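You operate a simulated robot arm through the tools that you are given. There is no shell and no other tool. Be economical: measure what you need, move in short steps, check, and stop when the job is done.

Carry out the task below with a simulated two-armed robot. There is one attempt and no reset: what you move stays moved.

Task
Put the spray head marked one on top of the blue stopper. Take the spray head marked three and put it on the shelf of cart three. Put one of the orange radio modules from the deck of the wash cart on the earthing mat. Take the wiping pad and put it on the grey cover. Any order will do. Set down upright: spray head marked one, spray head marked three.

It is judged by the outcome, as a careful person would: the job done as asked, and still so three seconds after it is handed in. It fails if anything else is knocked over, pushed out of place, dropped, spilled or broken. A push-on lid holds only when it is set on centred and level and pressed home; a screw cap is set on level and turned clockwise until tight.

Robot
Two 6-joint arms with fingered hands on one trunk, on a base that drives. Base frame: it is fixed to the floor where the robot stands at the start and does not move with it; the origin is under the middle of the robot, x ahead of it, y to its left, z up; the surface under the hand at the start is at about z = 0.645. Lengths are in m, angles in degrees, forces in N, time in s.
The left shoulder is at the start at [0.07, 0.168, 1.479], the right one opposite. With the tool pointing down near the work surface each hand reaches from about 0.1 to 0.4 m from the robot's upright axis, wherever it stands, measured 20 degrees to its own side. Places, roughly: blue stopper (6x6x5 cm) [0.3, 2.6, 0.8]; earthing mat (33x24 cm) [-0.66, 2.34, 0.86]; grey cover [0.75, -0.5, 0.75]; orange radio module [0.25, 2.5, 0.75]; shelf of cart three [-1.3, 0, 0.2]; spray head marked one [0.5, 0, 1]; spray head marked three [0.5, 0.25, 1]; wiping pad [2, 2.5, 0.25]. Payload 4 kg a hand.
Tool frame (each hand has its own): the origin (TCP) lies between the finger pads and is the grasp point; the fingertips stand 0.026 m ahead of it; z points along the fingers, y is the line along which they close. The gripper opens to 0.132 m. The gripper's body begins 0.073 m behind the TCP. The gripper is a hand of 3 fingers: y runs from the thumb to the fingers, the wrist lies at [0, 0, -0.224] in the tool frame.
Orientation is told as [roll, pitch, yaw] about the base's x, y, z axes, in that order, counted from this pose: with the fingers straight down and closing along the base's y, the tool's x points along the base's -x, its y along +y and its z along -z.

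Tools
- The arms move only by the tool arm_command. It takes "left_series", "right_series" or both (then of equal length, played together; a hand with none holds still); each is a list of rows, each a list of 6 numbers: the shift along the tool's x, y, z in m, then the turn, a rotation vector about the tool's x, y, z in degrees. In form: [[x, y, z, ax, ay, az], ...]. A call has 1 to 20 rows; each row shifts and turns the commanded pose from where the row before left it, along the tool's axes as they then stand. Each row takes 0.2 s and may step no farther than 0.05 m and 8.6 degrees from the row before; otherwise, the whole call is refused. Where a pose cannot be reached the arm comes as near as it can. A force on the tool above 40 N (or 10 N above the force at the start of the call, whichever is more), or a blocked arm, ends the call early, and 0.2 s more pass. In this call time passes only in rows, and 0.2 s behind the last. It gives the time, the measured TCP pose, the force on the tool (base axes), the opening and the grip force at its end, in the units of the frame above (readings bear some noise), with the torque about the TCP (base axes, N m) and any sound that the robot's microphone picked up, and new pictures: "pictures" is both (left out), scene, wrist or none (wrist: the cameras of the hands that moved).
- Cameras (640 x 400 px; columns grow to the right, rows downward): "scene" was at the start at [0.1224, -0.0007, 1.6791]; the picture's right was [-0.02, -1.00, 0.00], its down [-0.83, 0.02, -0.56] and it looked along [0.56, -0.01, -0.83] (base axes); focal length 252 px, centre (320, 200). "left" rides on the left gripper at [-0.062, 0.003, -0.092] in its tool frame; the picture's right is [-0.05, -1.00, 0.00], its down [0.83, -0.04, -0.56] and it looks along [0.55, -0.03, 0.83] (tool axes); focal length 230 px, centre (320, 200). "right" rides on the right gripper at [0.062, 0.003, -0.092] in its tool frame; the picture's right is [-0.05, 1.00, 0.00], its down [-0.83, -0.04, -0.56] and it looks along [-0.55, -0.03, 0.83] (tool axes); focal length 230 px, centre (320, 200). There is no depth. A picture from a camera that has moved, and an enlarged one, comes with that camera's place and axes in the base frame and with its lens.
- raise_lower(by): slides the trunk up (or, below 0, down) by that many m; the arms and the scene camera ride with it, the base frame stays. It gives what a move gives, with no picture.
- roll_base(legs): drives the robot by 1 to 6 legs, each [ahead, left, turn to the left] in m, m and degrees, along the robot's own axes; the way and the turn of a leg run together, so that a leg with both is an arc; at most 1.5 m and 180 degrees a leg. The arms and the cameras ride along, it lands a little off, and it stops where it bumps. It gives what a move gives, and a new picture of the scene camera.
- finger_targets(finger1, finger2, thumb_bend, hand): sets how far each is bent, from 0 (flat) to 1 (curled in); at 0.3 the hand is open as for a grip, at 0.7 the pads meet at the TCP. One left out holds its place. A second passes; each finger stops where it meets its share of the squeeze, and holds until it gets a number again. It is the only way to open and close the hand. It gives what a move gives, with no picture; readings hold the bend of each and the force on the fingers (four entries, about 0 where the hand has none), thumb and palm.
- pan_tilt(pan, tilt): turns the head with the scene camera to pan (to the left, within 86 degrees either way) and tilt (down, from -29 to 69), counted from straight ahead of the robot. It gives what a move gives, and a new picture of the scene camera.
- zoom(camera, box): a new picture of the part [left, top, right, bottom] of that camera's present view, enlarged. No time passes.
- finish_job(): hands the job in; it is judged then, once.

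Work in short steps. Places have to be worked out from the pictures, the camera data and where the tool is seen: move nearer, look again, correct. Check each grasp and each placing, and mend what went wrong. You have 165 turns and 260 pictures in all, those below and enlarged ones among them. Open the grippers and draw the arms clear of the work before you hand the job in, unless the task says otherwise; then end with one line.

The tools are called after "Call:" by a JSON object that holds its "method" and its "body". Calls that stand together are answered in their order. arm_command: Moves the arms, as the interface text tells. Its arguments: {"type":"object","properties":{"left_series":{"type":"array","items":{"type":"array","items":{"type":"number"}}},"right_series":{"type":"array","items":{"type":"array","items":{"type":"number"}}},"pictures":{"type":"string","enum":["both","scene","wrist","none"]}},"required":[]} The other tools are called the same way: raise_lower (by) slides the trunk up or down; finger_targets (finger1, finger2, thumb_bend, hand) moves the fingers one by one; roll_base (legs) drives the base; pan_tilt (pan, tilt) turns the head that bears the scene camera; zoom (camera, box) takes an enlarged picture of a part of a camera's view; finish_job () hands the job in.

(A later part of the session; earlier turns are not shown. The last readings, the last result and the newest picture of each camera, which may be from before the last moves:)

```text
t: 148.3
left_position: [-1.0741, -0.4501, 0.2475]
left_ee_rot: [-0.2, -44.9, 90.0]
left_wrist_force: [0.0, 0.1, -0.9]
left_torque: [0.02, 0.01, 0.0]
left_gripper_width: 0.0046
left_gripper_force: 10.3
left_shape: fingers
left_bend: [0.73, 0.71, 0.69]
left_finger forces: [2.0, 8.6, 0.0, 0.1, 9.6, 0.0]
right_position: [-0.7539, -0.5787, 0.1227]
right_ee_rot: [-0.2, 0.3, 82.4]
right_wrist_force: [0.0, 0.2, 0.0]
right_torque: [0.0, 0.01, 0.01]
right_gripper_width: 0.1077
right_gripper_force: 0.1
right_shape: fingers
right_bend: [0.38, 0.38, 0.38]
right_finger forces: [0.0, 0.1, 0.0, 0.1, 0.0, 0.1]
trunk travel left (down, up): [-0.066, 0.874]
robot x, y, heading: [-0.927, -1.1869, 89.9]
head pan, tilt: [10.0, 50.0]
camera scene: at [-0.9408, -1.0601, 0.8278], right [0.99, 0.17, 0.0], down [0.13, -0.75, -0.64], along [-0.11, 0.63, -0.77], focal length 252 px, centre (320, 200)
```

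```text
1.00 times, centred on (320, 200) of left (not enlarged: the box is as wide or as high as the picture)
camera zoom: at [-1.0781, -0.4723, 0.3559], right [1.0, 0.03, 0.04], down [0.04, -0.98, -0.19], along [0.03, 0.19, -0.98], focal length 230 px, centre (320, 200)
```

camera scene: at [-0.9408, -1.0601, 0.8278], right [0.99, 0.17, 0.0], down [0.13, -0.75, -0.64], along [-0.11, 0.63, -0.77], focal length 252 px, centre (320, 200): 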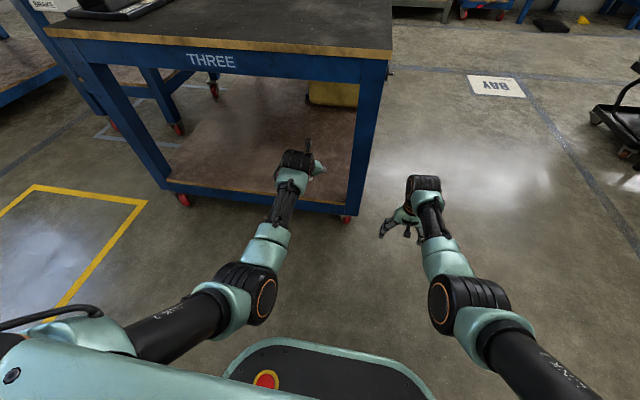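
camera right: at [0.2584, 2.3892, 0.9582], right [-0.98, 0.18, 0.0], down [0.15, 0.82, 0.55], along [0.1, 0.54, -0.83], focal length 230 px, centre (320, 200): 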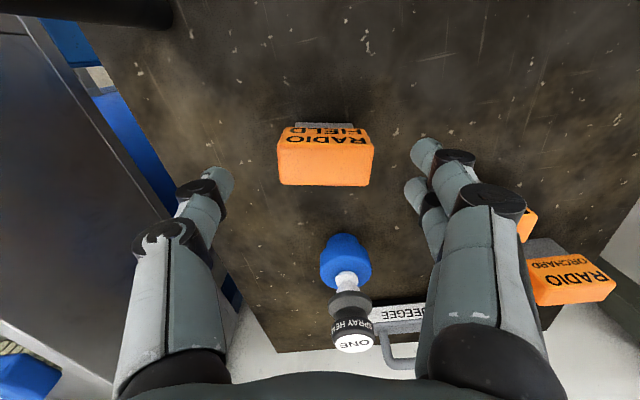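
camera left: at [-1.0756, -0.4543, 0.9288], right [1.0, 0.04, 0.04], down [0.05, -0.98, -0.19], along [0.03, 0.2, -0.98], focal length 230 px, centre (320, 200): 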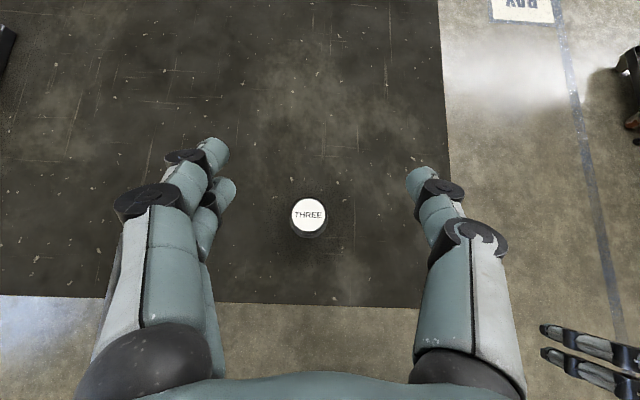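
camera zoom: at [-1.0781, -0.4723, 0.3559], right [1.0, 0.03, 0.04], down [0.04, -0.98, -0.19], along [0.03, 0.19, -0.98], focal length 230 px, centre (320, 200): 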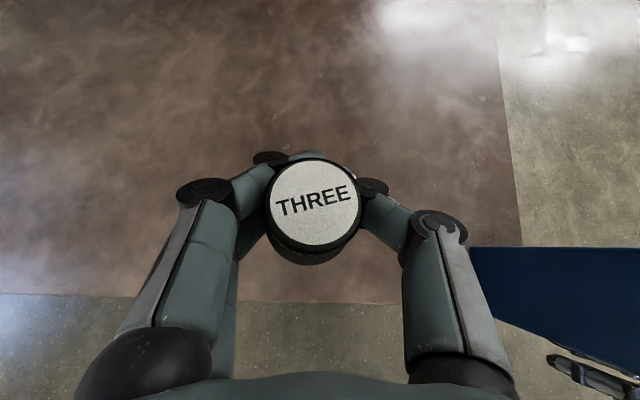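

Over the shelf, 7 cm in from its edge. Lower 3 cm by trunk, then small arm steps straight down until contact.

Call:
{"method": "raise_lower", "body": {"by": -0.03}}

Call:
{"method": "arm_command", "body": {"left_series": [[0.0028, 0, 0.0028, 0, 0, 0], [0.0028, 0, 0.0028, 0, 0, 0], [0.0021, 0, 0.0021, 0, 0, 0]], "pictures": "none"}}

Call:
{"method": "zoom", "body": {"camera": "scene", "box": [250, 110, 350, 185]}}

```text
t: 149.1
left_position: [-1.0744, -0.4484, 0.2186]
left_ee_rot: [-0.2, -44.9, 90.0]
left_wrist_force: [-0.8, -0.2, -0.6]
left_torque: [0.01, 0.04, -0.01]
left_gripper_width: 0.0046
left_gripper_force: 9.2
left_shape: fingers
left_bend: [0.73, 0.71, 0.69]
left_finger forces: [2.0, 8.7, 0.0, 0.0, 9.7, 0.1]
right_position: [-0.7563, -0.5782, 0.0924]
right_ee_rot: [-0.1, 0.3, 82.3]
right_wrist_force: [0.5, 0.0, -0.3]
right_torque: [-0.01, -0.01, 0.0]
right_gripper_width: 0.1076
right_gripper_force: 0.1
right_shape: fingers
right_bend: [0.38, 0.38, 0.38]
right_finger forces: [0.0, 0.0, 0.0, 0.1, 0.0, 0.1]
trunk travel left (down, up): [-0.036, 0.904]
robot x, y, heading: [-0.9289, -1.1865, 90.0]
head pan, tilt: [10.0, 50.0]
```

```text
t: 149.9
left_position: [-1.0748, -0.4494, 0.2077]
left_ee_rot: [-0.3, -44.9, 90.0]
left_wrist_force: [0.1, -0.3, 1.6]
left_torque: [0.05, 0.03, -0.01]
left_gripper_width: 0.0046
left_gripper_force: 9.8
left_shape: fingers
left_bend: [0.73, 0.71, 0.69]
left_finger forces: [2.1, 8.6, 0.0, 0.1, 10.0, 0.1]
right_position: [-0.7532, -0.578, 0.0937]
right_ee_rot: [-0.1, 0.2, 82.4]
right_wrist_force: [0.1, -0.5, 0.1]
right_torque: [-0.01, -0.02, 0.02]
right_gripper_width: 0.1077
right_gripper_force: 0.1
right_shape: fingers
right_bend: [0.38, 0.38, 0.38]
right_finger forces: [0.0, 0.1, 0.0, 0.0, 0.0, 0.0]
trunk travel left (down, up): [-0.036, 0.904]
robot x, y, heading: [-0.9313, -1.1885, 89.7]
head pan, tilt: [10.0, 50.0]
```

```text
5.33 times, centred on (300, 148) of scene
camera zoom: at [-0.9408, -1.0603, 0.7979], right [0.99, 0.17, 0.0], down [0.13, -0.75, -0.64], along [-0.11, 0.63, -0.77], focal length 1346 px, centre (427, 480)
```

zoom: 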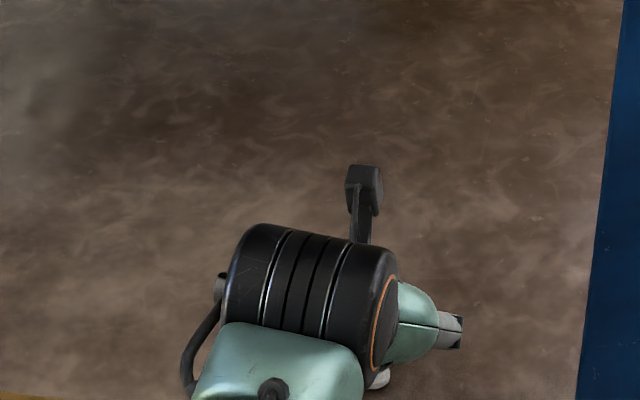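

A trace of contact (≈2 N). One or two more small steps.

Call:
{"method": "arm_command", "body": {"left_series": [[0.0014, 0, 0.0014, 0, 0, 0], [0.0014, 0, 0.0014, 0, 0, 0]], "pictures": "none"}}

Call:
{"method": "zoom", "body": {"camera": "left", "box": [160, 100, 480, 300]}}

```text
t: 150.5
left_position: [-1.0742, -0.4495, 0.2063]
left_ee_rot: [-0.2, -45.3, 90.1]
left_wrist_force: [0.6, 2.1, 9.2]
left_torque: [0.06, -0.01, 0.0]
left_gripper_width: 0.0037
left_gripper_force: 10.4
left_shape: fingers
left_bend: [0.73, 0.72, 0.71]
left_finger forces: [2.7, 7.6, 0.0, 0.0, 10.9, 0.2]
right_position: [-0.7537, -0.5783, 0.0933]
right_ee_rot: [-0.1, 0.2, 82.3]
right_wrist_force: [0.1, -0.7, -0.8]
right_torque: [0.01, 0.0, 0.01]
right_gripper_width: 0.1078
right_gripper_force: 0.1
right_shape: fingers
right_bend: [0.38, 0.38, 0.38]
right_finger forces: [0.1, 0.0, 0.0, 0.1, 0.0, 0.0]
trunk travel left (down, up): [-0.036, 0.904]
robot x, y, heading: [-0.9282, -1.1859, 89.7]
head pan, tilt: [10.0, 50.0]
```

```text
2.00 times, centred on (320, 200) of left
camera zoom: at [-1.078, -0.4723, 0.3139], right [1.0, 0.03, 0.04], down [0.04, -0.98, -0.2], along [0.03, 0.2, -0.98], focal length 460 px, centre (320, 200)
```

zoom: 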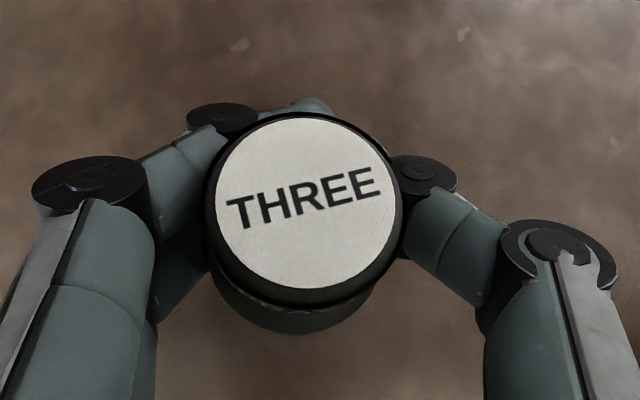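

Firm contact. Open gradually.

Call:
{"method": "finger_targets", "body": {"hand": "left", "finger1": 0.63, "finger2": 0.62, "thumb_bend": 0.63}}

Call:
{"method": "finger_targets", "body": {"hand": "left", "finger1": 0.4, "finger2": 0.4, "thumb_bend": 0.4}}

Call:
{"method": "zoom", "body": {"camera": "left", "box": [160, 100, 480, 300]}}

```text
t: 151.5
left_position: [-1.0743, -0.451, 0.2028]
left_ee_rot: [-0.4, -44.9, 89.9]
left_wrist_force: [0.2, -0.2, 2.6]
left_torque: [0.01, 0.03, 0.0]
left_gripper_width: 0.0247
left_gripper_force: 1.8
left_shape: fingers
left_bend: [0.63, 0.65, 0.63]
left_finger forces: [0.1, 2.8, 0.1, 0.0, 0.0, 0.0]
right_position: [-0.7545, -0.5779, 0.0936]
right_ee_rot: [-0.1, 0.2, 82.3]
right_wrist_force: [-0.1, 0.1, -0.1]
right_torque: [0.0, 0.0, -0.01]
right_gripper_width: 0.1077
right_gripper_force: 0.1
right_shape: fingers
right_bend: [0.38, 0.38, 0.38]
right_finger forces: [0.0, 0.0, 0.0, 0.1, 0.1, 0.0]
trunk travel left (down, up): [-0.036, 0.904]
robot x, y, heading: [-0.9286, -1.1901, 89.6]
head pan, tilt: [10.0, 50.0]
```

```text
t: 152.5
left_position: [-1.0741, -0.4505, 0.2029]
left_ee_rot: [-0.2, -44.9, 90.0]
left_wrist_force: [2.1, 1.1, 3.5]
left_torque: [0.03, 0.18, -0.07]
left_gripper_width: 0.1006
left_gripper_force: 2.3
left_shape: fingers
left_bend: [0.4, 0.41, 0.4]
left_finger forces: [0.0, 4.0, 0.0, 0.0, 0.1, 0.0]
right_position: [-0.7544, -0.5774, 0.0923]
right_ee_rot: [0.0, 0.2, 82.4]
right_wrist_force: [-0.3, 0.2, 0.5]
right_torque: [-0.02, 0.01, 0.0]
right_gripper_width: 0.1079
right_gripper_force: 0.1
right_shape: fingers
right_bend: [0.38, 0.38, 0.38]
right_finger forces: [0.0, 0.0, 0.0, 0.0, 0.0, 0.0]
trunk travel left (down, up): [-0.036, 0.904]
robot x, y, heading: [-0.9284, -1.1866, 89.8]
head pan, tilt: [10.0, 50.0]
```

```text
2.00 times, centred on (320, 200) of left
camera zoom: at [-1.0781, -0.4727, 0.3113], right [1.0, 0.03, 0.04], down [0.04, -0.98, -0.19], along [0.03, 0.2, -0.98], focal length 460 px, centre (320, 200)
```

zoom: 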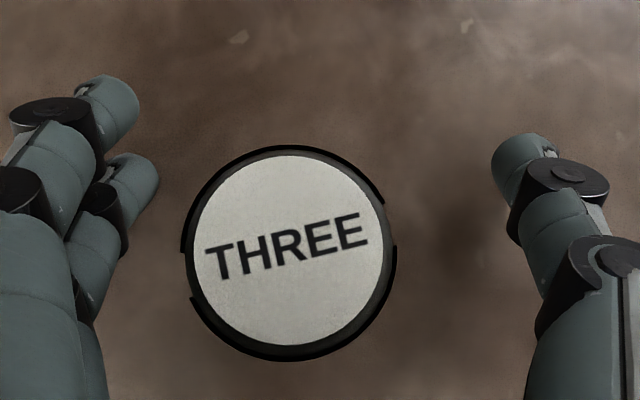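

Head stands on the shelf; one finger rests on something lightly. Raise a little and check.

Call:
{"method": "raise_lower", "body": {"by": 0.015}}

Call:
{"method": "zoom", "body": {"camera": "left", "box": [160, 100, 480, 300]}}

```text
t: 153.1
left_position: [-1.0754, -0.4518, 0.2173]
left_ee_rot: [-0.2, -44.9, 89.9]
left_wrist_force: [-0.6, 0.0, 0.5]
left_torque: [0.0, 0.0, 0.0]
left_gripper_width: 0.1008
left_gripper_force: 0.1
left_shape: fingers
left_bend: [0.4, 0.4, 0.4]
left_finger forces: [0.0, 0.1, 0.0, 0.1, 0.0, 0.1]
right_position: [-0.7551, -0.5777, 0.1087]
right_ee_rot: [-0.1, 0.3, 82.3]
right_wrist_force: [-1.1, -0.4, 0.2]
right_torque: [0.0, 0.01, 0.01]
right_gripper_width: 0.1079
right_gripper_force: 0.1
right_shape: fingers
right_bend: [0.38, 0.38, 0.38]
right_finger forces: [0.1, 0.1, 0.0, 0.0, 0.0, 0.1]
trunk travel left (down, up): [-0.051, 0.889]
robot x, y, heading: [-0.9281, -1.1856, 89.8]
head pan, tilt: [10.0, 50.0]
```

```text
2.00 times, centred on (320, 200) of left
camera zoom: at [-1.0785, -0.4728, 0.3251], right [1.0, 0.04, 0.04], down [0.04, -0.98, -0.19], along [0.03, 0.19, -0.98], focal length 460 px, centre (320, 200)
```

zoom: 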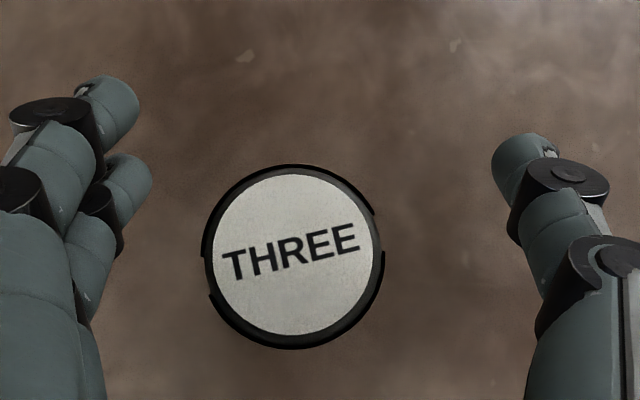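

Free. Open fully and back straight out.

Call:
{"method": "finger_targets", "body": {"hand": "left", "finger1": 0.3, "finger2": 0.3, "thumb_bend": 0.3}}

Call:
{"method": "roll_base", "body": {"legs": [[-0.3, 0, 0]]}}

Call:
{"method": "zoom", "body": {"camera": "scene", "box": [200, 40, 400, 165]}}

```text
t: 154.1
left_position: [-1.0739, -0.4499, 0.2176]
left_ee_rot: [-0.1, -44.9, 90.0]
left_wrist_force: [0.1, 0.7, -1.0]
left_torque: [-0.02, -0.03, -0.06]
left_gripper_width: 0.1338
left_gripper_force: 0.0
left_shape: fingers
left_bend: [0.3, 0.3, 0.3]
left_finger forces: [0.0, 0.1, 0.0, 0.1, 0.0, 0.0]
right_position: [-0.7551, -0.578, 0.1084]
right_ee_rot: [-0.1, 0.3, 82.3]
right_wrist_force: [-0.3, -0.5, 1.2]
right_torque: [0.02, 0.01, -0.03]
right_gripper_width: 0.1079
right_gripper_force: 0.1
right_shape: fingers
right_bend: [0.38, 0.38, 0.38]
right_finger forces: [0.1, 0.1, 0.0, 0.1, 0.0, 0.0]
trunk travel left (down, up): [-0.051, 0.889]
robot x, y, heading: [-0.9261, -1.1883, 90.0]
head pan, tilt: [10.0, 50.0]
```

```text
t: 156.1
left_position: [-1.0773, -0.753, 0.2179]
left_ee_rot: [-0.2, -44.9, 90.2]
left_wrist_force: [0.3, 1.3, 0.9]
left_torque: [0.03, -0.02, -0.02]
left_gripper_width: 0.1339
left_gripper_force: 0.0
left_shape: fingers
left_bend: [0.3, 0.3, 0.3]
left_finger forces: [0.1, 0.0, 0.1, 0.0, 0.0, 0.0]
right_position: [-0.7574, -0.8807, 0.1095]
right_ee_rot: [-0.1, 0.3, 82.4]
right_wrist_force: [-0.4, -1.0, 1.1]
right_torque: [-0.02, 0.01, 0.01]
right_gripper_width: 0.1077
right_gripper_force: 0.1
right_shape: fingers
right_bend: [0.38, 0.38, 0.38]
right_finger forces: [0.0, 0.1, 0.0, 0.0, 0.0, 0.0]
trunk travel left (down, up): [-0.051, 0.889]
robot x, y, heading: [-0.9299, -1.4896, 90.1]
head pan, tilt: [10.0, 50.0]
camera scene: at [-0.9416, -1.3626, 0.8129], right [0.98, 0.17, 0.0], down [0.13, -0.75, -0.64], along [-0.11, 0.63, -0.77], focal length 252 px, centre (320, 200)
```

scene: 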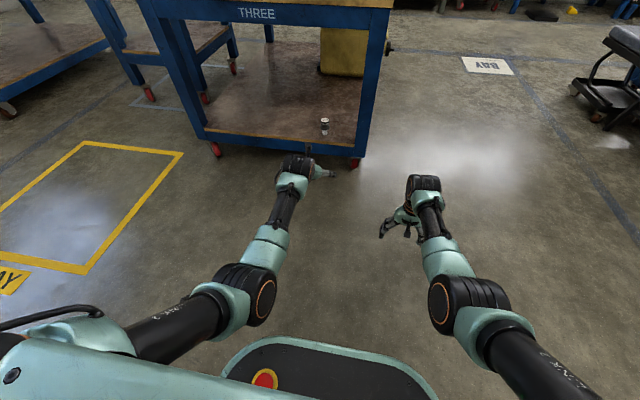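

```text
3.20 times, centred on (300, 102) of scene
camera zoom: at [-0.9416, -1.3626, 0.8129], right [0.98, 0.17, 0.0], down [0.13, -0.75, -0.64], along [-0.11, 0.63, -0.77], focal length 807 px, centre (384, 512)
```

zoom: 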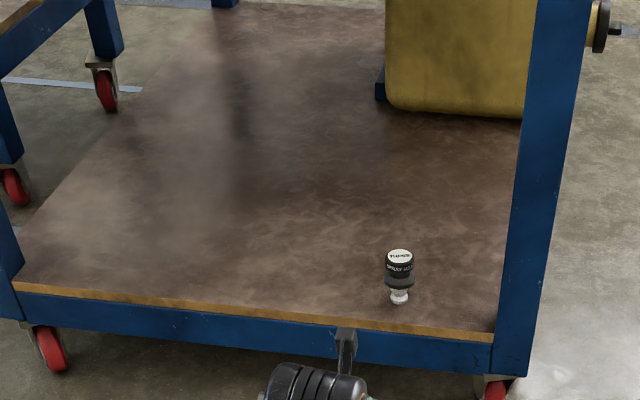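

Head three stands upright on cart three's shelf. Next the wiping pad at about (2, 2.5, 0.25). Raise the trunk and drive round toward the wash-bay corridor.

Call:
{"method": "raise_lower", "body": {"by": 0.4}}

Call:
{"method": "raise_lower", "body": {"by": 0.4}}

Call:
{"method": "pan_tilt", "body": {"pan": -30, "tilt": 35}}

Call:
{"method": "roll_base", "body": {"legs": [[0, -0.65, 0], [1.5, 0, 0], [1.4, 0, 0]]}}

```text
t: 160.0
left_position: [-1.0773, -0.7515, 0.6175]
left_ee_rot: [-0.1, -45.0, 90.2]
left_wrist_force: [0.0, 0.0, -1.1]
left_torque: [-0.02, -0.02, -0.01]
left_gripper_width: 0.134
left_gripper_force: 0.0
left_shape: fingers
left_bend: [0.3, 0.3, 0.3]
left_finger forces: [0.0, 0.1, 0.0, 0.1, 0.0, 0.0]
right_position: [-0.7576, -0.8795, 0.5078]
right_ee_rot: [-0.1, 0.3, 82.3]
right_wrist_force: [0.4, -0.1, 0.4]
right_torque: [0.02, 0.0, -0.01]
right_gripper_width: 0.1078
right_gripper_force: 0.0
right_shape: fingers
right_bend: [0.38, 0.38, 0.38]
right_finger forces: [0.0, 0.0, 0.1, 0.1, 0.0, 0.0]
trunk travel left (down, up): [-0.451, 0.489]
robot x, y, heading: [-0.9271, -1.4876, 90.0]
head pan, tilt: [10.0, 50.0]
```

```text
t: 163.8
left_position: [-1.0781, -0.7515, 1.0181]
left_ee_rot: [-0.2, -44.9, 90.2]
left_wrist_force: [0.3, -1.0, 0.6]
left_torque: [0.01, 0.01, -0.01]
left_gripper_width: 0.1342
left_gripper_force: 0.2
left_shape: fingers
left_bend: [0.3, 0.3, 0.3]
left_finger forces: [0.1, 0.0, 0.0, 0.0, 0.0, 0.0]
right_position: [-0.7575, -0.8809, 0.9089]
right_ee_rot: [-0.2, 0.3, 82.4]
right_wrist_force: [-0.3, -0.3, -0.8]
right_torque: [-0.02, 0.02, 0.0]
right_gripper_width: 0.1079
right_gripper_force: 0.1
right_shape: fingers
right_bend: [0.38, 0.38, 0.38]
right_finger forces: [0.1, 0.1, 0.0, 0.1, 0.1, 0.0]
trunk travel left (down, up): [-0.851, 0.089]
robot x, y, heading: [-0.9315, -1.4911, 90.1]
head pan, tilt: [10.0, 50.0]
```

```text
t: 164.9
left_position: [-1.0775, -0.7527, 1.0171]
left_ee_rot: [-0.2, -44.9, 90.2]
left_wrist_force: [-0.4, 0.3, 0.1]
left_torque: [-0.01, -0.02, -0.03]
left_gripper_width: 0.1339
left_gripper_force: 0.2
left_shape: fingers
left_bend: [0.3, 0.3, 0.3]
left_finger forces: [0.0, 0.1, 0.0, 0.1, 0.0, 0.0]
right_position: [-0.7569, -0.8797, 0.9067]
right_ee_rot: [-0.2, 0.3, 82.4]
right_wrist_force: [0.6, -0.2, -0.3]
right_torque: [-0.02, 0.01, -0.04]
right_gripper_width: 0.1079
right_gripper_force: 0.0
right_shape: fingers
right_bend: [0.38, 0.38, 0.38]
right_finger forces: [0.0, 0.0, 0.0, 0.0, 0.0, 0.1]
trunk travel left (down, up): [-0.851, 0.089]
robot x, y, heading: [-0.9269, -1.4904, 90.2]
head pan, tilt: [-30.0, 35.0]
camera scene: at [-0.8843, -1.362, 1.6346], right [0.87, -0.5, 0.0], down [-0.29, -0.5, -0.82], along [0.41, 0.71, -0.57], focal length 252 px, centre (320, 200)
```

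scene: 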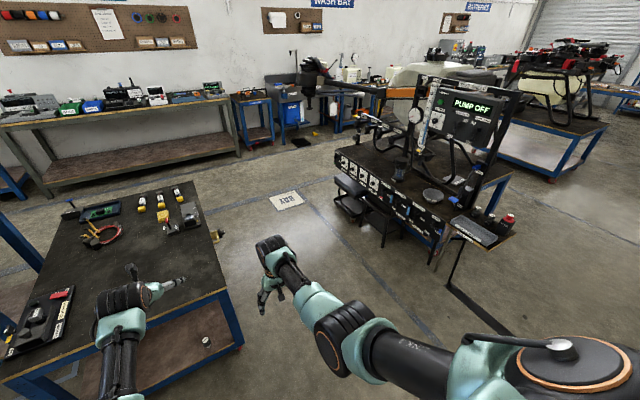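

```text
t: 182.1
left_position: [-0.4174, 2.1256, 1.0183]
left_ee_rot: [-0.2, -44.9, 90.4]
left_wrist_force: [0.7, 0.0, 0.0]
left_torque: [-0.03, 0.0, 0.06]
left_gripper_width: 0.1338
left_gripper_force: 0.0
left_shape: fingers
left_bend: [0.3, 0.3, 0.3]
left_finger forces: [0.0, 0.0, 0.1, 0.1, 0.0, 0.1]
right_position: [-0.0962, 1.9998, 0.9075]
right_ee_rot: [-0.1, 0.3, 82.6]
right_wrist_force: [-0.1, 0.3, 0.4]
right_torque: [0.01, -0.01, 0.0]
right_gripper_width: 0.1078
right_gripper_force: 0.1
right_shape: fingers
right_bend: [0.38, 0.38, 0.38]
right_finger forces: [0.0, 0.0, 0.0, 0.0, 0.0, 0.1]
trunk travel left (down, up): [-0.851, 0.089]
robot x, y, heading: [-0.2692, 1.3924, 90.1]
head pan, tilt: [-30.0, 35.0]
camera scene: at [-0.2222, 1.5163, 1.6346], right [0.87, -0.5, 0.0], down [-0.29, -0.5, -0.82], along [0.41, 0.71, -0.57], focal length 252 px, centre (320, 200)
```

scene: 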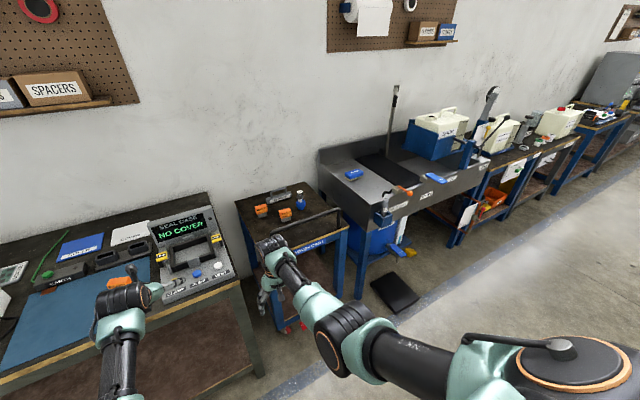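

Shift away from the boom and turn to face along the corridor.

Call:
{"method": "roll_base", "body": {"legs": [[0, 0.25, 0], [0, 0, -90]]}}

Call:
{"method": "pan_tilt", "body": {"pan": 0, "tilt": 25}}

```text
t: 187.7
left_position: [0.2243, 1.5207, 1.018]
left_ee_rot: [-0.2, -44.9, -1.1]
left_wrist_force: [-0.3, 0.1, 0.0]
left_torque: [-0.01, 0.01, -0.01]
left_gripper_width: 0.1343
left_gripper_force: 0.1
left_shape: fingers
left_bend: [0.3, 0.3, 0.3]
left_finger forces: [0.0, 0.1, 0.0, 0.0, 0.0, 0.1]
right_position: [0.0903, 1.2043, 0.9073]
right_ee_rot: [-0.1, 0.3, -8.9]
right_wrist_force: [-0.7, 0.3, 0.6]
right_torque: [-0.04, -0.03, 0.03]
right_gripper_width: 0.1076
right_gripper_force: 0.1
right_shape: fingers
right_bend: [0.38, 0.38, 0.38]
right_finger forces: [0.1, 0.0, 0.0, 0.0, 0.0, 0.0]
trunk travel left (down, up): [-0.851, 0.089]
robot x, y, heading: [-0.5128, 1.3893, -1.2]
head pan, tilt: [-30.0, 35.0]
camera scene: at [-0.3889, 1.3432, 1.6346], right [-0.52, -0.85, 0.0], down [-0.49, 0.3, -0.82], along [0.7, -0.43, -0.57], focal length 252 px, centre (320, 200)
```

scene: 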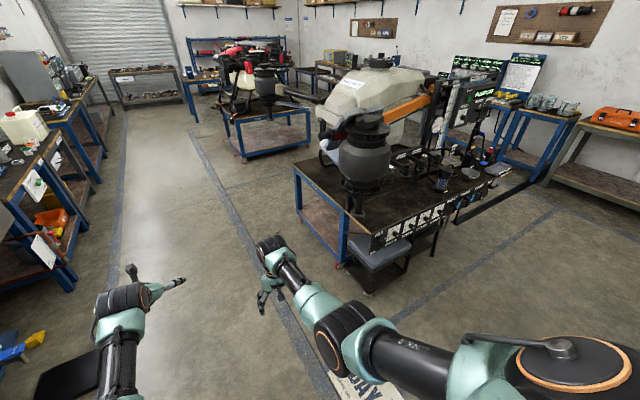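

```text
t: 188.7
left_position: [0.224, 1.5207, 1.0172]
left_ee_rot: [-0.2, -44.9, -1.1]
left_wrist_force: [-0.3, -0.5, -0.2]
left_torque: [-0.01, -0.01, -0.01]
left_gripper_width: 0.134
left_gripper_force: 0.1
left_shape: fingers
left_bend: [0.3, 0.3, 0.3]
left_finger forces: [0.0, 0.0, 0.0, 0.1, 0.0, 0.0]
right_position: [0.0901, 1.2025, 0.9095]
right_ee_rot: [0.0, 0.4, -8.8]
right_wrist_force: [-0.5, 0.0, 1.0]
right_torque: [-0.04, 0.01, 0.0]
right_gripper_width: 0.108
right_gripper_force: 0.0
right_shape: fingers
right_bend: [0.38, 0.38, 0.38]
right_finger forces: [0.0, 0.1, 0.0, 0.1, 0.0, 0.0]
trunk travel left (down, up): [-0.851, 0.089]
robot x, y, heading: [-0.5166, 1.3899, -1.2]
head pan, tilt: [0.0, 25.0]
camera scene: at [-0.3721, 1.3865, 1.6503], right [-0.02, -1.0, 0.0], down [-0.42, 0.01, -0.91], along [0.91, -0.02, -0.42], focal length 252 px, centre (320, 200)
```

scene: 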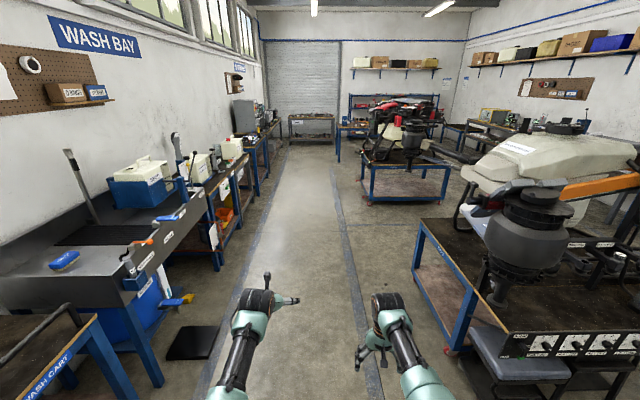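

The corridor is wide. Zoom on the carts around where the pad should be.

Call:
{"method": "zoom", "body": {"camera": "scene", "box": [130, 130, 290, 290]}}

```text
2.50 times, centred on (210, 210) of scene
camera zoom: at [-0.3721, 1.3865, 1.6503], right [-0.02, -1.0, 0.0], down [-0.42, 0.01, -0.91], along [0.91, -0.02, -0.42], focal length 631 px, centre (595, 175)
```

zoom: 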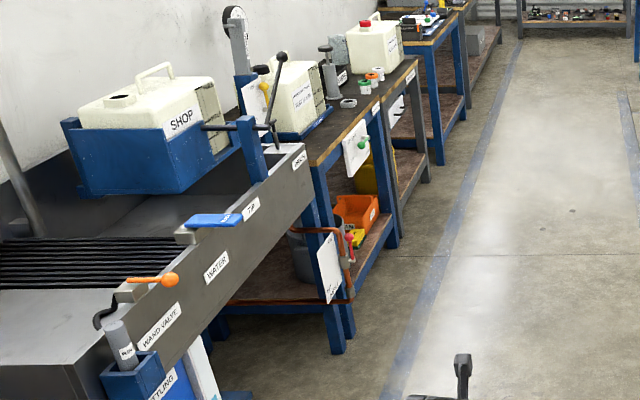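

Drive along the corridor to x≈1.85 and face the carts.

Call:
{"method": "roll_base", "body": {"legs": [[0, 0, 1.2], [1.4, 0.0, 0], [0.95, -0.12, 0], [0, 0, 90]]}}

Call:
{"method": "pan_tilt", "body": {"pan": 0, "tilt": 45}}

```text
t: 204.5
left_position: [1.6661, 2.0151, 1.0181]
left_ee_rot: [-0.2, -44.9, 92.0]
left_wrist_force: [0.1, 0.6, 0.5]
left_torque: [0.01, -0.03, 0.0]
left_gripper_width: 0.1344
left_gripper_force: 0.1
left_shape: fingers
left_bend: [0.3, 0.3, 0.3]
left_finger forces: [0.0, 0.0, 0.0, 0.0, 0.0, 0.0]
right_position: [1.9899, 1.8987, 0.9072]
right_ee_rot: [-0.1, 0.3, 84.3]
right_wrist_force: [-0.4, 0.7, 0.1]
right_torque: [0.01, -0.05, 0.01]
right_gripper_width: 0.1079
right_gripper_force: 0.1
right_shape: fingers
right_bend: [0.38, 0.38, 0.38]
right_finger forces: [0.0, 0.0, 0.0, 0.0, 0.1, 0.0]
trunk travel left (down, up): [-0.851, 0.089]
robot x, y, heading: [1.8361, 1.2853, 91.7]
head pan, tilt: [0.0, 25.0]
camera scene: at [1.8333, 1.4271, 1.6503], right [1.0, 0.03, 0.0], down [0.01, -0.42, -0.91], along [-0.03, 0.91, -0.42], focal length 252 px, centre (320, 200)
```

scene: 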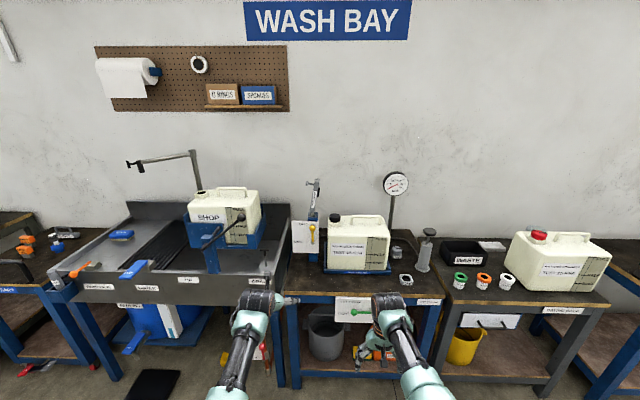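

```text
t: 205.3
left_position: [1.6652, 2.0155, 1.0182]
left_ee_rot: [-0.2, -44.9, 92.0]
left_wrist_force: [0.8, 1.0, -0.1]
left_torque: [0.02, -0.04, -0.01]
left_gripper_width: 0.1342
left_gripper_force: 0.1
left_shape: fingers
left_bend: [0.3, 0.3, 0.3]
left_finger forces: [0.1, 0.0, 0.0, 0.1, 0.1, 0.1]
right_position: [1.9894, 1.8979, 0.9084]
right_ee_rot: [-0.2, 0.3, 84.4]
right_wrist_force: [0.5, -0.5, -0.7]
right_torque: [0.0, 0.03, 0.0]
right_gripper_width: 0.1076
right_gripper_force: 0.0
right_shape: fingers
right_bend: [0.38, 0.38, 0.38]
right_finger forces: [0.0, 0.1, 0.1, 0.0, 0.0, 0.0]
trunk travel left (down, up): [-0.851, 0.089]
robot x, y, heading: [1.8348, 1.2811, 91.7]
head pan, tilt: [0.0, 45.0]
camera scene: at [1.8333, 1.4163, 1.6198], right [1.0, 0.03, 0.0], down [0.02, -0.71, -0.71], along [-0.02, 0.71, -0.71], focal length 252 px, centre (320, 200)
```

scene: 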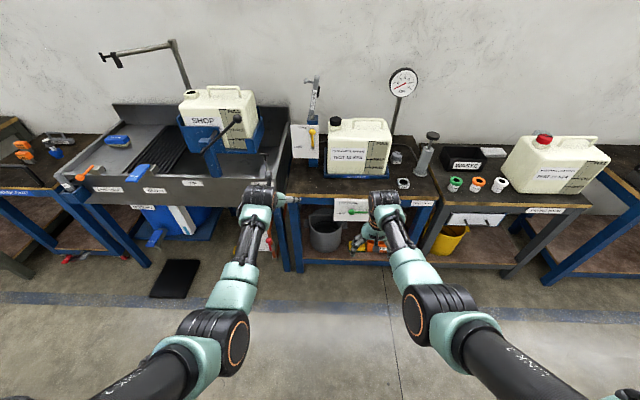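

Lower the trunk to look at the shelf beneath this cart.

Call:
{"method": "raise_lower", "body": {"by": -0.4}}

Call:
{"method": "raise_lower", "body": {"by": -0.3}}

Call:
{"method": "pan_tilt", "body": {"pan": 0, "tilt": 25}}

Call:
{"method": "zoom", "body": {"camera": "scene", "box": [240, 150, 480, 300]}}

```text
t: 209.1
left_position: [1.6644, 2.0141, 0.6173]
left_ee_rot: [-0.2, -45.0, 92.0]
left_wrist_force: [0.9, -0.4, -0.9]
left_torque: [0.03, -0.01, 0.0]
left_gripper_width: 0.1342
left_gripper_force: 0.1
left_shape: fingers
left_bend: [0.3, 0.3, 0.3]
left_finger forces: [0.0, 0.0, 0.0, 0.0, 0.0, 0.1]
right_position: [1.9896, 1.8981, 0.5077]
right_ee_rot: [-0.2, 0.3, 84.3]
right_wrist_force: [-0.7, 0.5, -0.9]
right_torque: [0.02, -0.01, 0.01]
right_gripper_width: 0.1078
right_gripper_force: 0.1
right_shape: fingers
right_bend: [0.38, 0.38, 0.38]
right_finger forces: [0.0, 0.0, 0.1, 0.0, 0.0, 0.1]
trunk travel left (down, up): [-0.451, 0.489]
robot x, y, heading: [1.8392, 1.2822, 91.7]
head pan, tilt: [0.0, 45.0]
```

```text
t: 212.1
left_position: [1.6647, 2.015, 0.3189]
left_ee_rot: [-0.2, -44.9, 92.0]
left_wrist_force: [0.0, -0.2, 0.2]
left_torque: [0.01, 0.01, 0.03]
left_gripper_width: 0.1336
left_gripper_force: 0.1
left_shape: fingers
left_bend: [0.3, 0.3, 0.3]
left_finger forces: [0.0, 0.0, 0.0, 0.0, 0.1, 0.0]
right_position: [1.9898, 1.898, 0.209]
right_ee_rot: [0.0, 0.3, 84.4]
right_wrist_force: [0.1, 0.1, -0.3]
right_torque: [-0.02, 0.01, -0.02]
right_gripper_width: 0.108
right_gripper_force: 0.2
right_shape: fingers
right_bend: [0.38, 0.38, 0.38]
right_finger forces: [0.1, 0.1, 0.0, 0.0, 0.0, 0.1]
trunk travel left (down, up): [-0.151, 0.789]
robot x, y, heading: [1.8397, 1.2829, 91.8]
head pan, tilt: [0.0, 45.0]
```

```text
t: 213.0
left_position: [1.6634, 2.0156, 0.3168]
left_ee_rot: [-0.2, -45.0, 91.9]
left_wrist_force: [0.6, 0.0, -0.6]
left_torque: [0.0, 0.02, -0.05]
left_gripper_width: 0.1339
left_gripper_force: 0.1
left_shape: fingers
left_bend: [0.3, 0.3, 0.3]
left_finger forces: [0.0, 0.0, 0.0, 0.0, 0.0, 0.0]
right_position: [1.9902, 1.899, 0.2082]
right_ee_rot: [0.0, 0.4, 84.3]
right_wrist_force: [0.3, 0.3, 0.6]
right_torque: [-0.02, 0.0, -0.01]
right_gripper_width: 0.1081
right_gripper_force: 0.0
right_shape: fingers
right_bend: [0.38, 0.38, 0.38]
right_finger forces: [0.1, 0.0, 0.1, 0.1, 0.0, 0.0]
trunk travel left (down, up): [-0.151, 0.789]
robot x, y, heading: [1.8366, 1.2827, 91.8]
head pan, tilt: [0.0, 25.0]
camera scene: at [1.8331, 1.4269, 0.9503], right [1.0, 0.03, 0.0], down [0.01, -0.42, -0.91], along [-0.03, 0.91, -0.42], focal length 252 px, centre (320, 200)
```

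scene: 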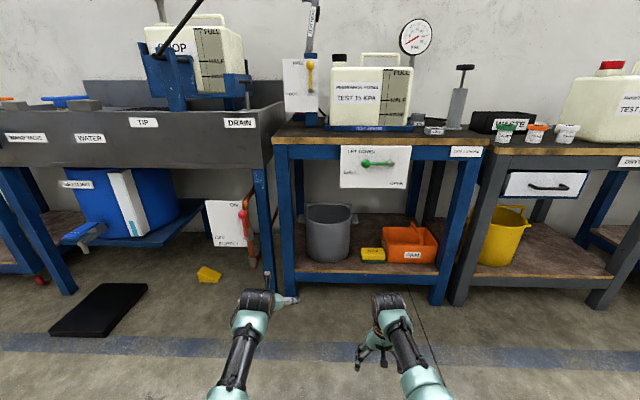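

```text
2.67 times, centred on (360, 225) of scene
camera zoom: at [1.8331, 1.4269, 0.9503], right [1.0, 0.03, 0.0], down [0.01, -0.42, -0.91], along [-0.03, 0.91, -0.42], focal length 673 px, centre (213, 133)
```

zoom: 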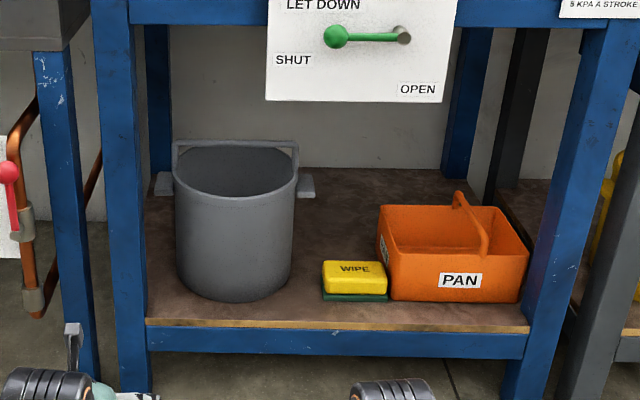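

The wiping pad ("WIPE", yellow on green) lies at about (2.04, 2.38) on the shelf, hard against the orange pan on its right and ~5 cm from the bucket, so I'll pinch it front-to-back. First try turning the right hand −90° in open air.

Call:
{"method": "arm_command", "body": {"right_series": [[0, 0, -0.01, 0, 0, -8], [0, 0, -0.01, 0, 0, -8], [0, 0, -0.01, 0, 0, -8], [0, 0, -0.01, 0, 0, -8], [0, 0, -0.01, 0, 0, -8], [0, 0, 0, 0, 0, -8], [0, 0, 0, 0, 0, -8], [0, 0, 0, 0, 0, -8], [0, 0, 0, 0, 0, -8], [0, 0, 0, 0, 0, -8], [0, 0, 0, 0, 0, -8], [0, 0, 0, 0, 0, -8]], "pictures": "both"}}

```text
t: 215.6
left_position: [1.6646, 2.0155, 0.3177]
left_ee_rot: [-0.3, -44.9, 92.1]
left_wrist_force: [0.0, -0.5, 0.4]
left_torque: [-0.02, 0.02, 0.0]
left_gripper_width: 0.1339
left_gripper_force: 0.1
left_shape: fingers
left_bend: [0.3, 0.3, 0.3]
left_finger forces: [0.0, 0.0, 0.0, 0.0, 0.1, 0.0]
right_position: [1.9767, 1.9032, 0.2566]
right_ee_rot: [0.4, 0.2, 179.6]
right_wrist_force: [0.3, 0.7, -0.1]
right_torque: [-0.02, 0.03, 0.01]
right_gripper_width: 0.1077
right_gripper_force: 0.1
right_shape: fingers
right_bend: [0.38, 0.38, 0.38]
right_finger forces: [0.0, 0.0, 0.0, 0.0, 0.0, 0.0]
right hand out of reach, approached as far as the arm can: row 12
trunk travel left (down, up): [-0.151, 0.789]
robot x, y, heading: [1.8332, 1.2815, 92.0]
head pan, tilt: [0.0, 25.0]
camera scene: at [1.833, 1.4269, 0.9503], right [1.0, 0.03, 0.0], down [0.01, -0.42, -0.91], along [-0.03, 0.91, -0.42], focal length 252 px, centre (320, 200)
camera right: at [2.0385, 1.9008, 0.3489], right [-0.06, -1.0, 0.01], down [-0.83, 0.05, 0.55], along [-0.55, 0.03, -0.83], focal length 230 px, centre (320, 200)
```

scene: 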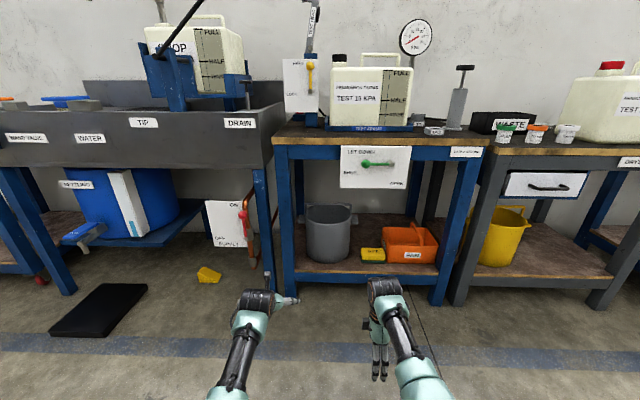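
right: 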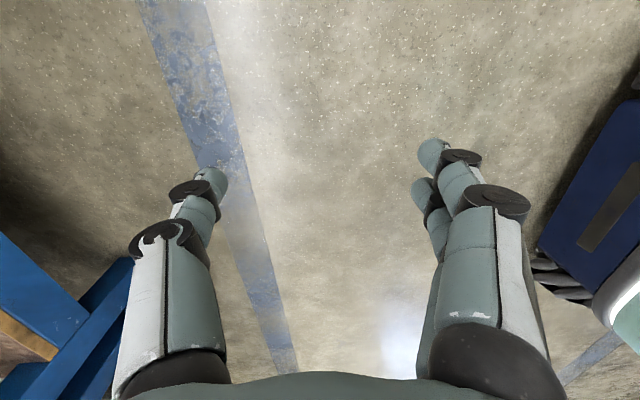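

The right hand can turn so it pinches along y. The left hand would hit things beside the cart, so I'll swing it out sideways about its shoulder first.

Call:
{"method": "arm_command", "body": {"left_series": [[0.0013, 0.0495, -0.0013, -3.04, 0, -3.04], [0.0013, 0.0495, -0.0013, -3.04, 0, -3.04], [0.0013, 0.0495, -0.0013, -3.04, 0, -3.04], [0.0013, 0.0495, -0.0013, -3.04, 0, -3.04], [0.0013, 0.0495, -0.0013, -3.04, 0, -3.04], [0.0013, 0.0495, -0.0013, -3.04, 0, -3.04], [0.0013, 0.0495, -0.0013, -3.04, 0, -3.04], [0.0013, 0.0495, -0.0013, -3.04, 0, -3.04], [0.0013, 0.0495, -0.0013, -3.04, 0, -3.04], [0.0013, 0.0495, -0.0013, -3.04, 0, -3.04], [0.0013, 0.0495, -0.0013, -3.04, 0, -3.04], [0.0013, 0.0495, -0.0013, -3.04, 0, -3.04], [0.0013, 0.0495, -0.0013, -3.04, 0, -3.04], [0.0013, 0.0495, -0.0013, -3.04, 0, -3.04], [0.0013, 0.0495, -0.0013, -3.04, 0, -3.04], [0.0013, 0.0495, -0.0013, -3.04, 0, -3.04]], "pictures": "scene"}}

```text
t: 219.0
left_position: [1.0303, 1.6351, 0.2872]
left_ee_rot: [0.1, -44.8, 160.6]
left_wrist_force: [-0.5, 0.7, 1.2]
left_torque: [0.01, -0.03, 0.01]
left_gripper_width: 0.1342
left_gripper_force: 0.2
left_shape: fingers
left_bend: [0.3, 0.3, 0.3]
left_finger forces: [0.0, 0.0, 0.0, 0.0, 0.0, 0.0]
left hand out of reach, approached as far as the arm can: row 14, 15, 16
right_position: [1.9772, 1.9037, 0.2558]
right_ee_rot: [0.4, 0.4, 179.4]
right_wrist_force: [-0.4, -0.2, 0.0]
right_torque: [0.02, 0.02, -0.01]
right_gripper_width: 0.1075
right_gripper_force: 0.0
right_shape: fingers
right_bend: [0.38, 0.38, 0.38]
right_finger forces: [0.0, 0.1, 0.1, 0.0, 0.0, 0.0]
trunk travel left (down, up): [-0.151, 0.789]
robot x, y, heading: [1.841, 1.2817, 91.9]
head pan, tilt: [0.0, 25.0]
camera scene: at [1.833, 1.4269, 0.9504], right [1.0, 0.03, 0.0], down [0.01, -0.42, -0.91], along [-0.03, 0.91, -0.42], focal length 252 px, centre (320, 200)
```

scene: 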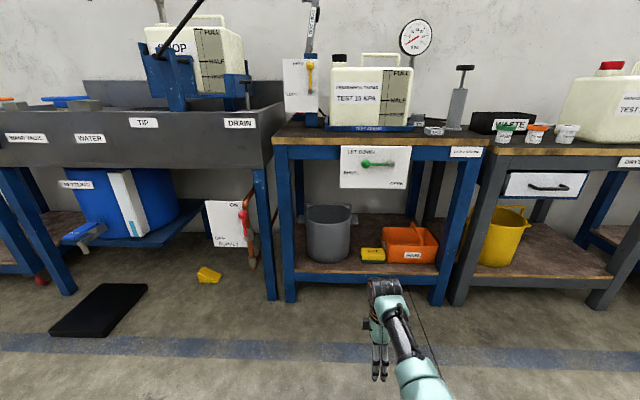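

Left arm is out of the way. Align heading and advance part way, then look at the pad with the right-hand and scene cameras.

Call:
{"method": "roll_base", "body": {"legs": [[0, 0, -1.9], [0.2, -0.045, 0]]}}

Call:
{"method": "zoom", "body": {"camera": "scene", "box": [260, 150, 460, 275]}}

```text
t: 220.9
left_position: [1.09, 1.8628, 0.2861]
left_ee_rot: [0.1, -44.8, 158.6]
left_wrist_force: [0.1, 0.0, 0.7]
left_torque: [0.03, 0.02, -0.01]
left_gripper_width: 0.1343
left_gripper_force: 0.0
left_shape: fingers
left_bend: [0.3, 0.3, 0.3]
left_finger forces: [0.1, 0.0, 0.0, 0.0, 0.1, 0.0]
right_position: [2.0448, 2.096, 0.2551]
right_ee_rot: [0.4, 0.2, 177.2]
right_wrist_force: [0.0, -0.2, 0.3]
right_torque: [-0.02, 0.03, 0.03]
right_gripper_width: 0.1079
right_gripper_force: 0.0
right_shape: fingers
right_bend: [0.38, 0.38, 0.38]
right_finger forces: [0.0, 0.1, 0.0, 0.0, 0.1, 0.1]
trunk travel left (down, up): [-0.151, 0.789]
robot x, y, heading: [1.8824, 1.481, 89.6]
head pan, tilt: [0.0, 25.0]
camera scene: at [1.8837, 1.6259, 0.9503], right [1.0, 0.0, 0.0], down [0.0, -0.42, -0.91], along [0.0, 0.91, -0.42], focal length 252 px, centre (320, 200)
```

scene: 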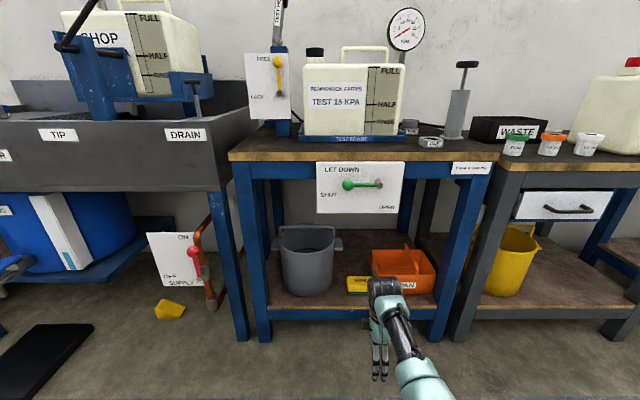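

```text
3.20 times, centred on (360, 212) of scene
camera zoom: at [1.8837, 1.6259, 0.9503], right [1.0, 0.0, 0.0], down [0.0, -0.42, -0.91], along [0.0, 0.91, -0.42], focal length 807 px, centre (192, 160)
```

zoom: 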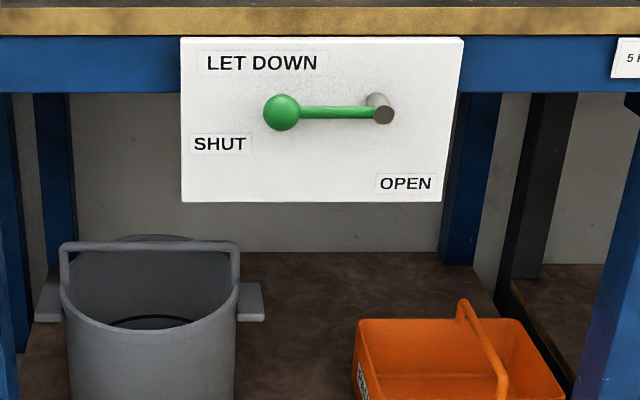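

Call:
{"method": "zoom", "body": {"camera": "scene", "box": [290, 230, 450, 330]}}

Call:
{"method": "zoom", "body": {"camera": "right", "box": [0, 0, 640, 400]}}

```text
4.00 times, centred on (370, 280) of scene
camera zoom: at [1.8837, 1.6259, 0.9503], right [1.0, 0.0, 0.0], down [0.0, -0.42, -0.91], along [0.0, 0.91, -0.42], focal length 1009 px, centre (120, -120)
```

zoom: 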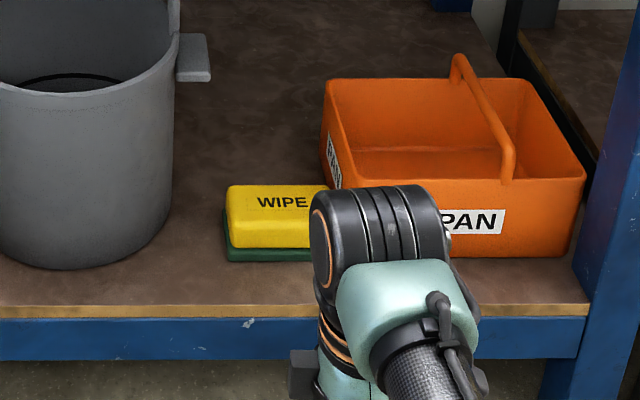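

```text
1.00 times, centred on (320, 200) of right (not enlarged: the box is as wide or as high as the picture)
camera zoom: at [2.1071, 2.0917, 0.349], right [-0.1, -0.99, 0.01], down [-0.83, 0.09, 0.55], along [-0.55, 0.05, -0.83], focal length 230 px, centre (320, 200)
```

zoom: 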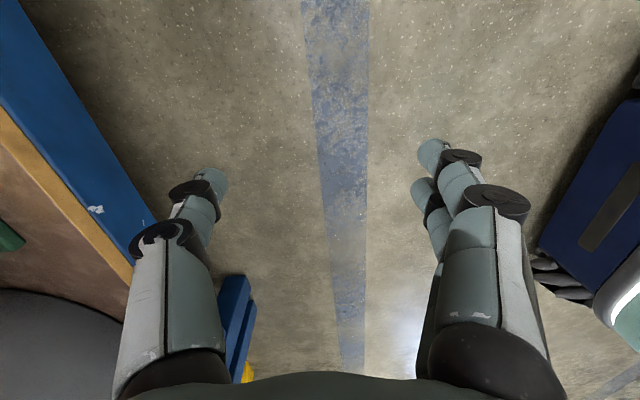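

Pad: x 1.987–2.097, y ≈2.353–2.408, top z≈0.258, shelf 0.213. Raise 5 cm so the fingertips clear it, and drive in 0.284 m under the deck.

Call:
{"method": "raise_lower", "body": {"by": 0.05}}

Call:
{"method": "roll_base", "body": {"legs": [[0.14, 0, 0.4]]}}

Call:
{"method": "zoom", "body": {"camera": "right", "box": [0, 0, 640, 400]}}

```text
t: 221.9
left_position: [1.0903, 1.8629, 0.3366]
left_ee_rot: [0.1, -44.8, 158.4]
left_wrist_force: [-0.3, -0.7, 0.9]
left_torque: [0.01, -0.02, -0.02]
left_gripper_width: 0.134
left_gripper_force: 0.1
left_shape: fingers
left_bend: [0.3, 0.3, 0.3]
left_finger forces: [0.0, 0.0, 0.0, 0.0, 0.0, 0.1]
right_position: [2.0456, 2.0963, 0.3059]
right_ee_rot: [0.4, 0.3, 177.2]
right_wrist_force: [-0.3, -0.4, -0.3]
right_torque: [0.0, -0.03, -0.01]
right_gripper_width: 0.1079
right_gripper_force: 0.0
right_shape: fingers
right_bend: [0.38, 0.38, 0.38]
right_finger forces: [0.0, 0.0, 0.0, 0.0, 0.1, 0.0]
trunk travel left (down, up): [-0.201, 0.739]
robot x, y, heading: [1.8822, 1.4836, 89.8]
head pan, tilt: [0.0, 25.0]
```

```text
t: 223.2
left_position: [1.0874, 1.9954, 0.3363]
left_ee_rot: [0.1, -44.8, 158.7]
left_wrist_force: [0.2, -0.8, -1.0]
left_torque: [0.01, -0.01, 0.01]
left_gripper_width: 0.1337
left_gripper_force: 0.0
left_shape: fingers
left_bend: [0.3, 0.3, 0.3]
left_finger forces: [0.0, 0.0, 0.1, 0.0, 0.0, 0.0]
right_position: [2.0418, 2.2348, 0.3048]
right_ee_rot: [0.4, 0.3, 177.5]
right_wrist_force: [1.0, 0.6, -0.1]
right_torque: [-0.01, -0.01, 0.01]
right_gripper_width: 0.1075
right_gripper_force: 0.1
right_shape: fingers
right_bend: [0.38, 0.38, 0.38]
right_finger forces: [0.0, 0.1, 0.1, 0.0, 0.1, 0.1]
trunk travel left (down, up): [-0.201, 0.739]
robot x, y, heading: [1.8839, 1.6216, 90.0]
head pan, tilt: [0.0, 25.0]
camera scene: at [1.8832, 1.7633, 1.0003], right [1.0, 0.0, 0.0], down [0.0, -0.42, -0.91], along [0.0, 0.91, -0.42], focal length 252 px, centre (320, 200)
```

scene: 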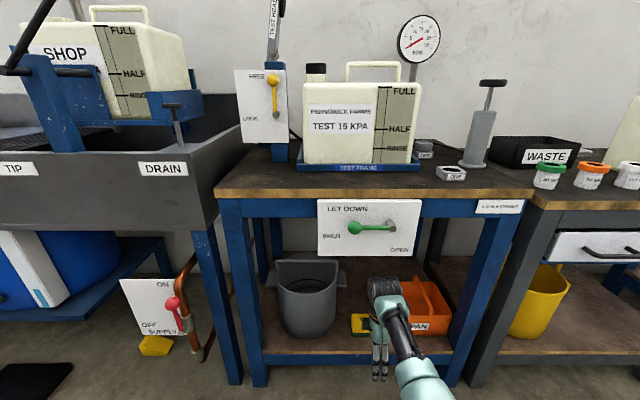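

```text
1.00 times, centred on (320, 200) of right (not enlarged: the box is as wide or as high as the picture)
camera zoom: at [2.1041, 2.2301, 0.3988], right [-0.09, -1.0, 0.01], down [-0.83, 0.08, 0.55], along [-0.55, 0.05, -0.83], focal length 230 px, centre (320, 200)
```

zoom: 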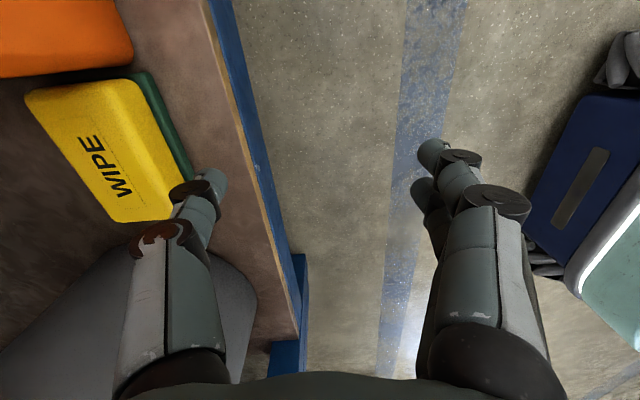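

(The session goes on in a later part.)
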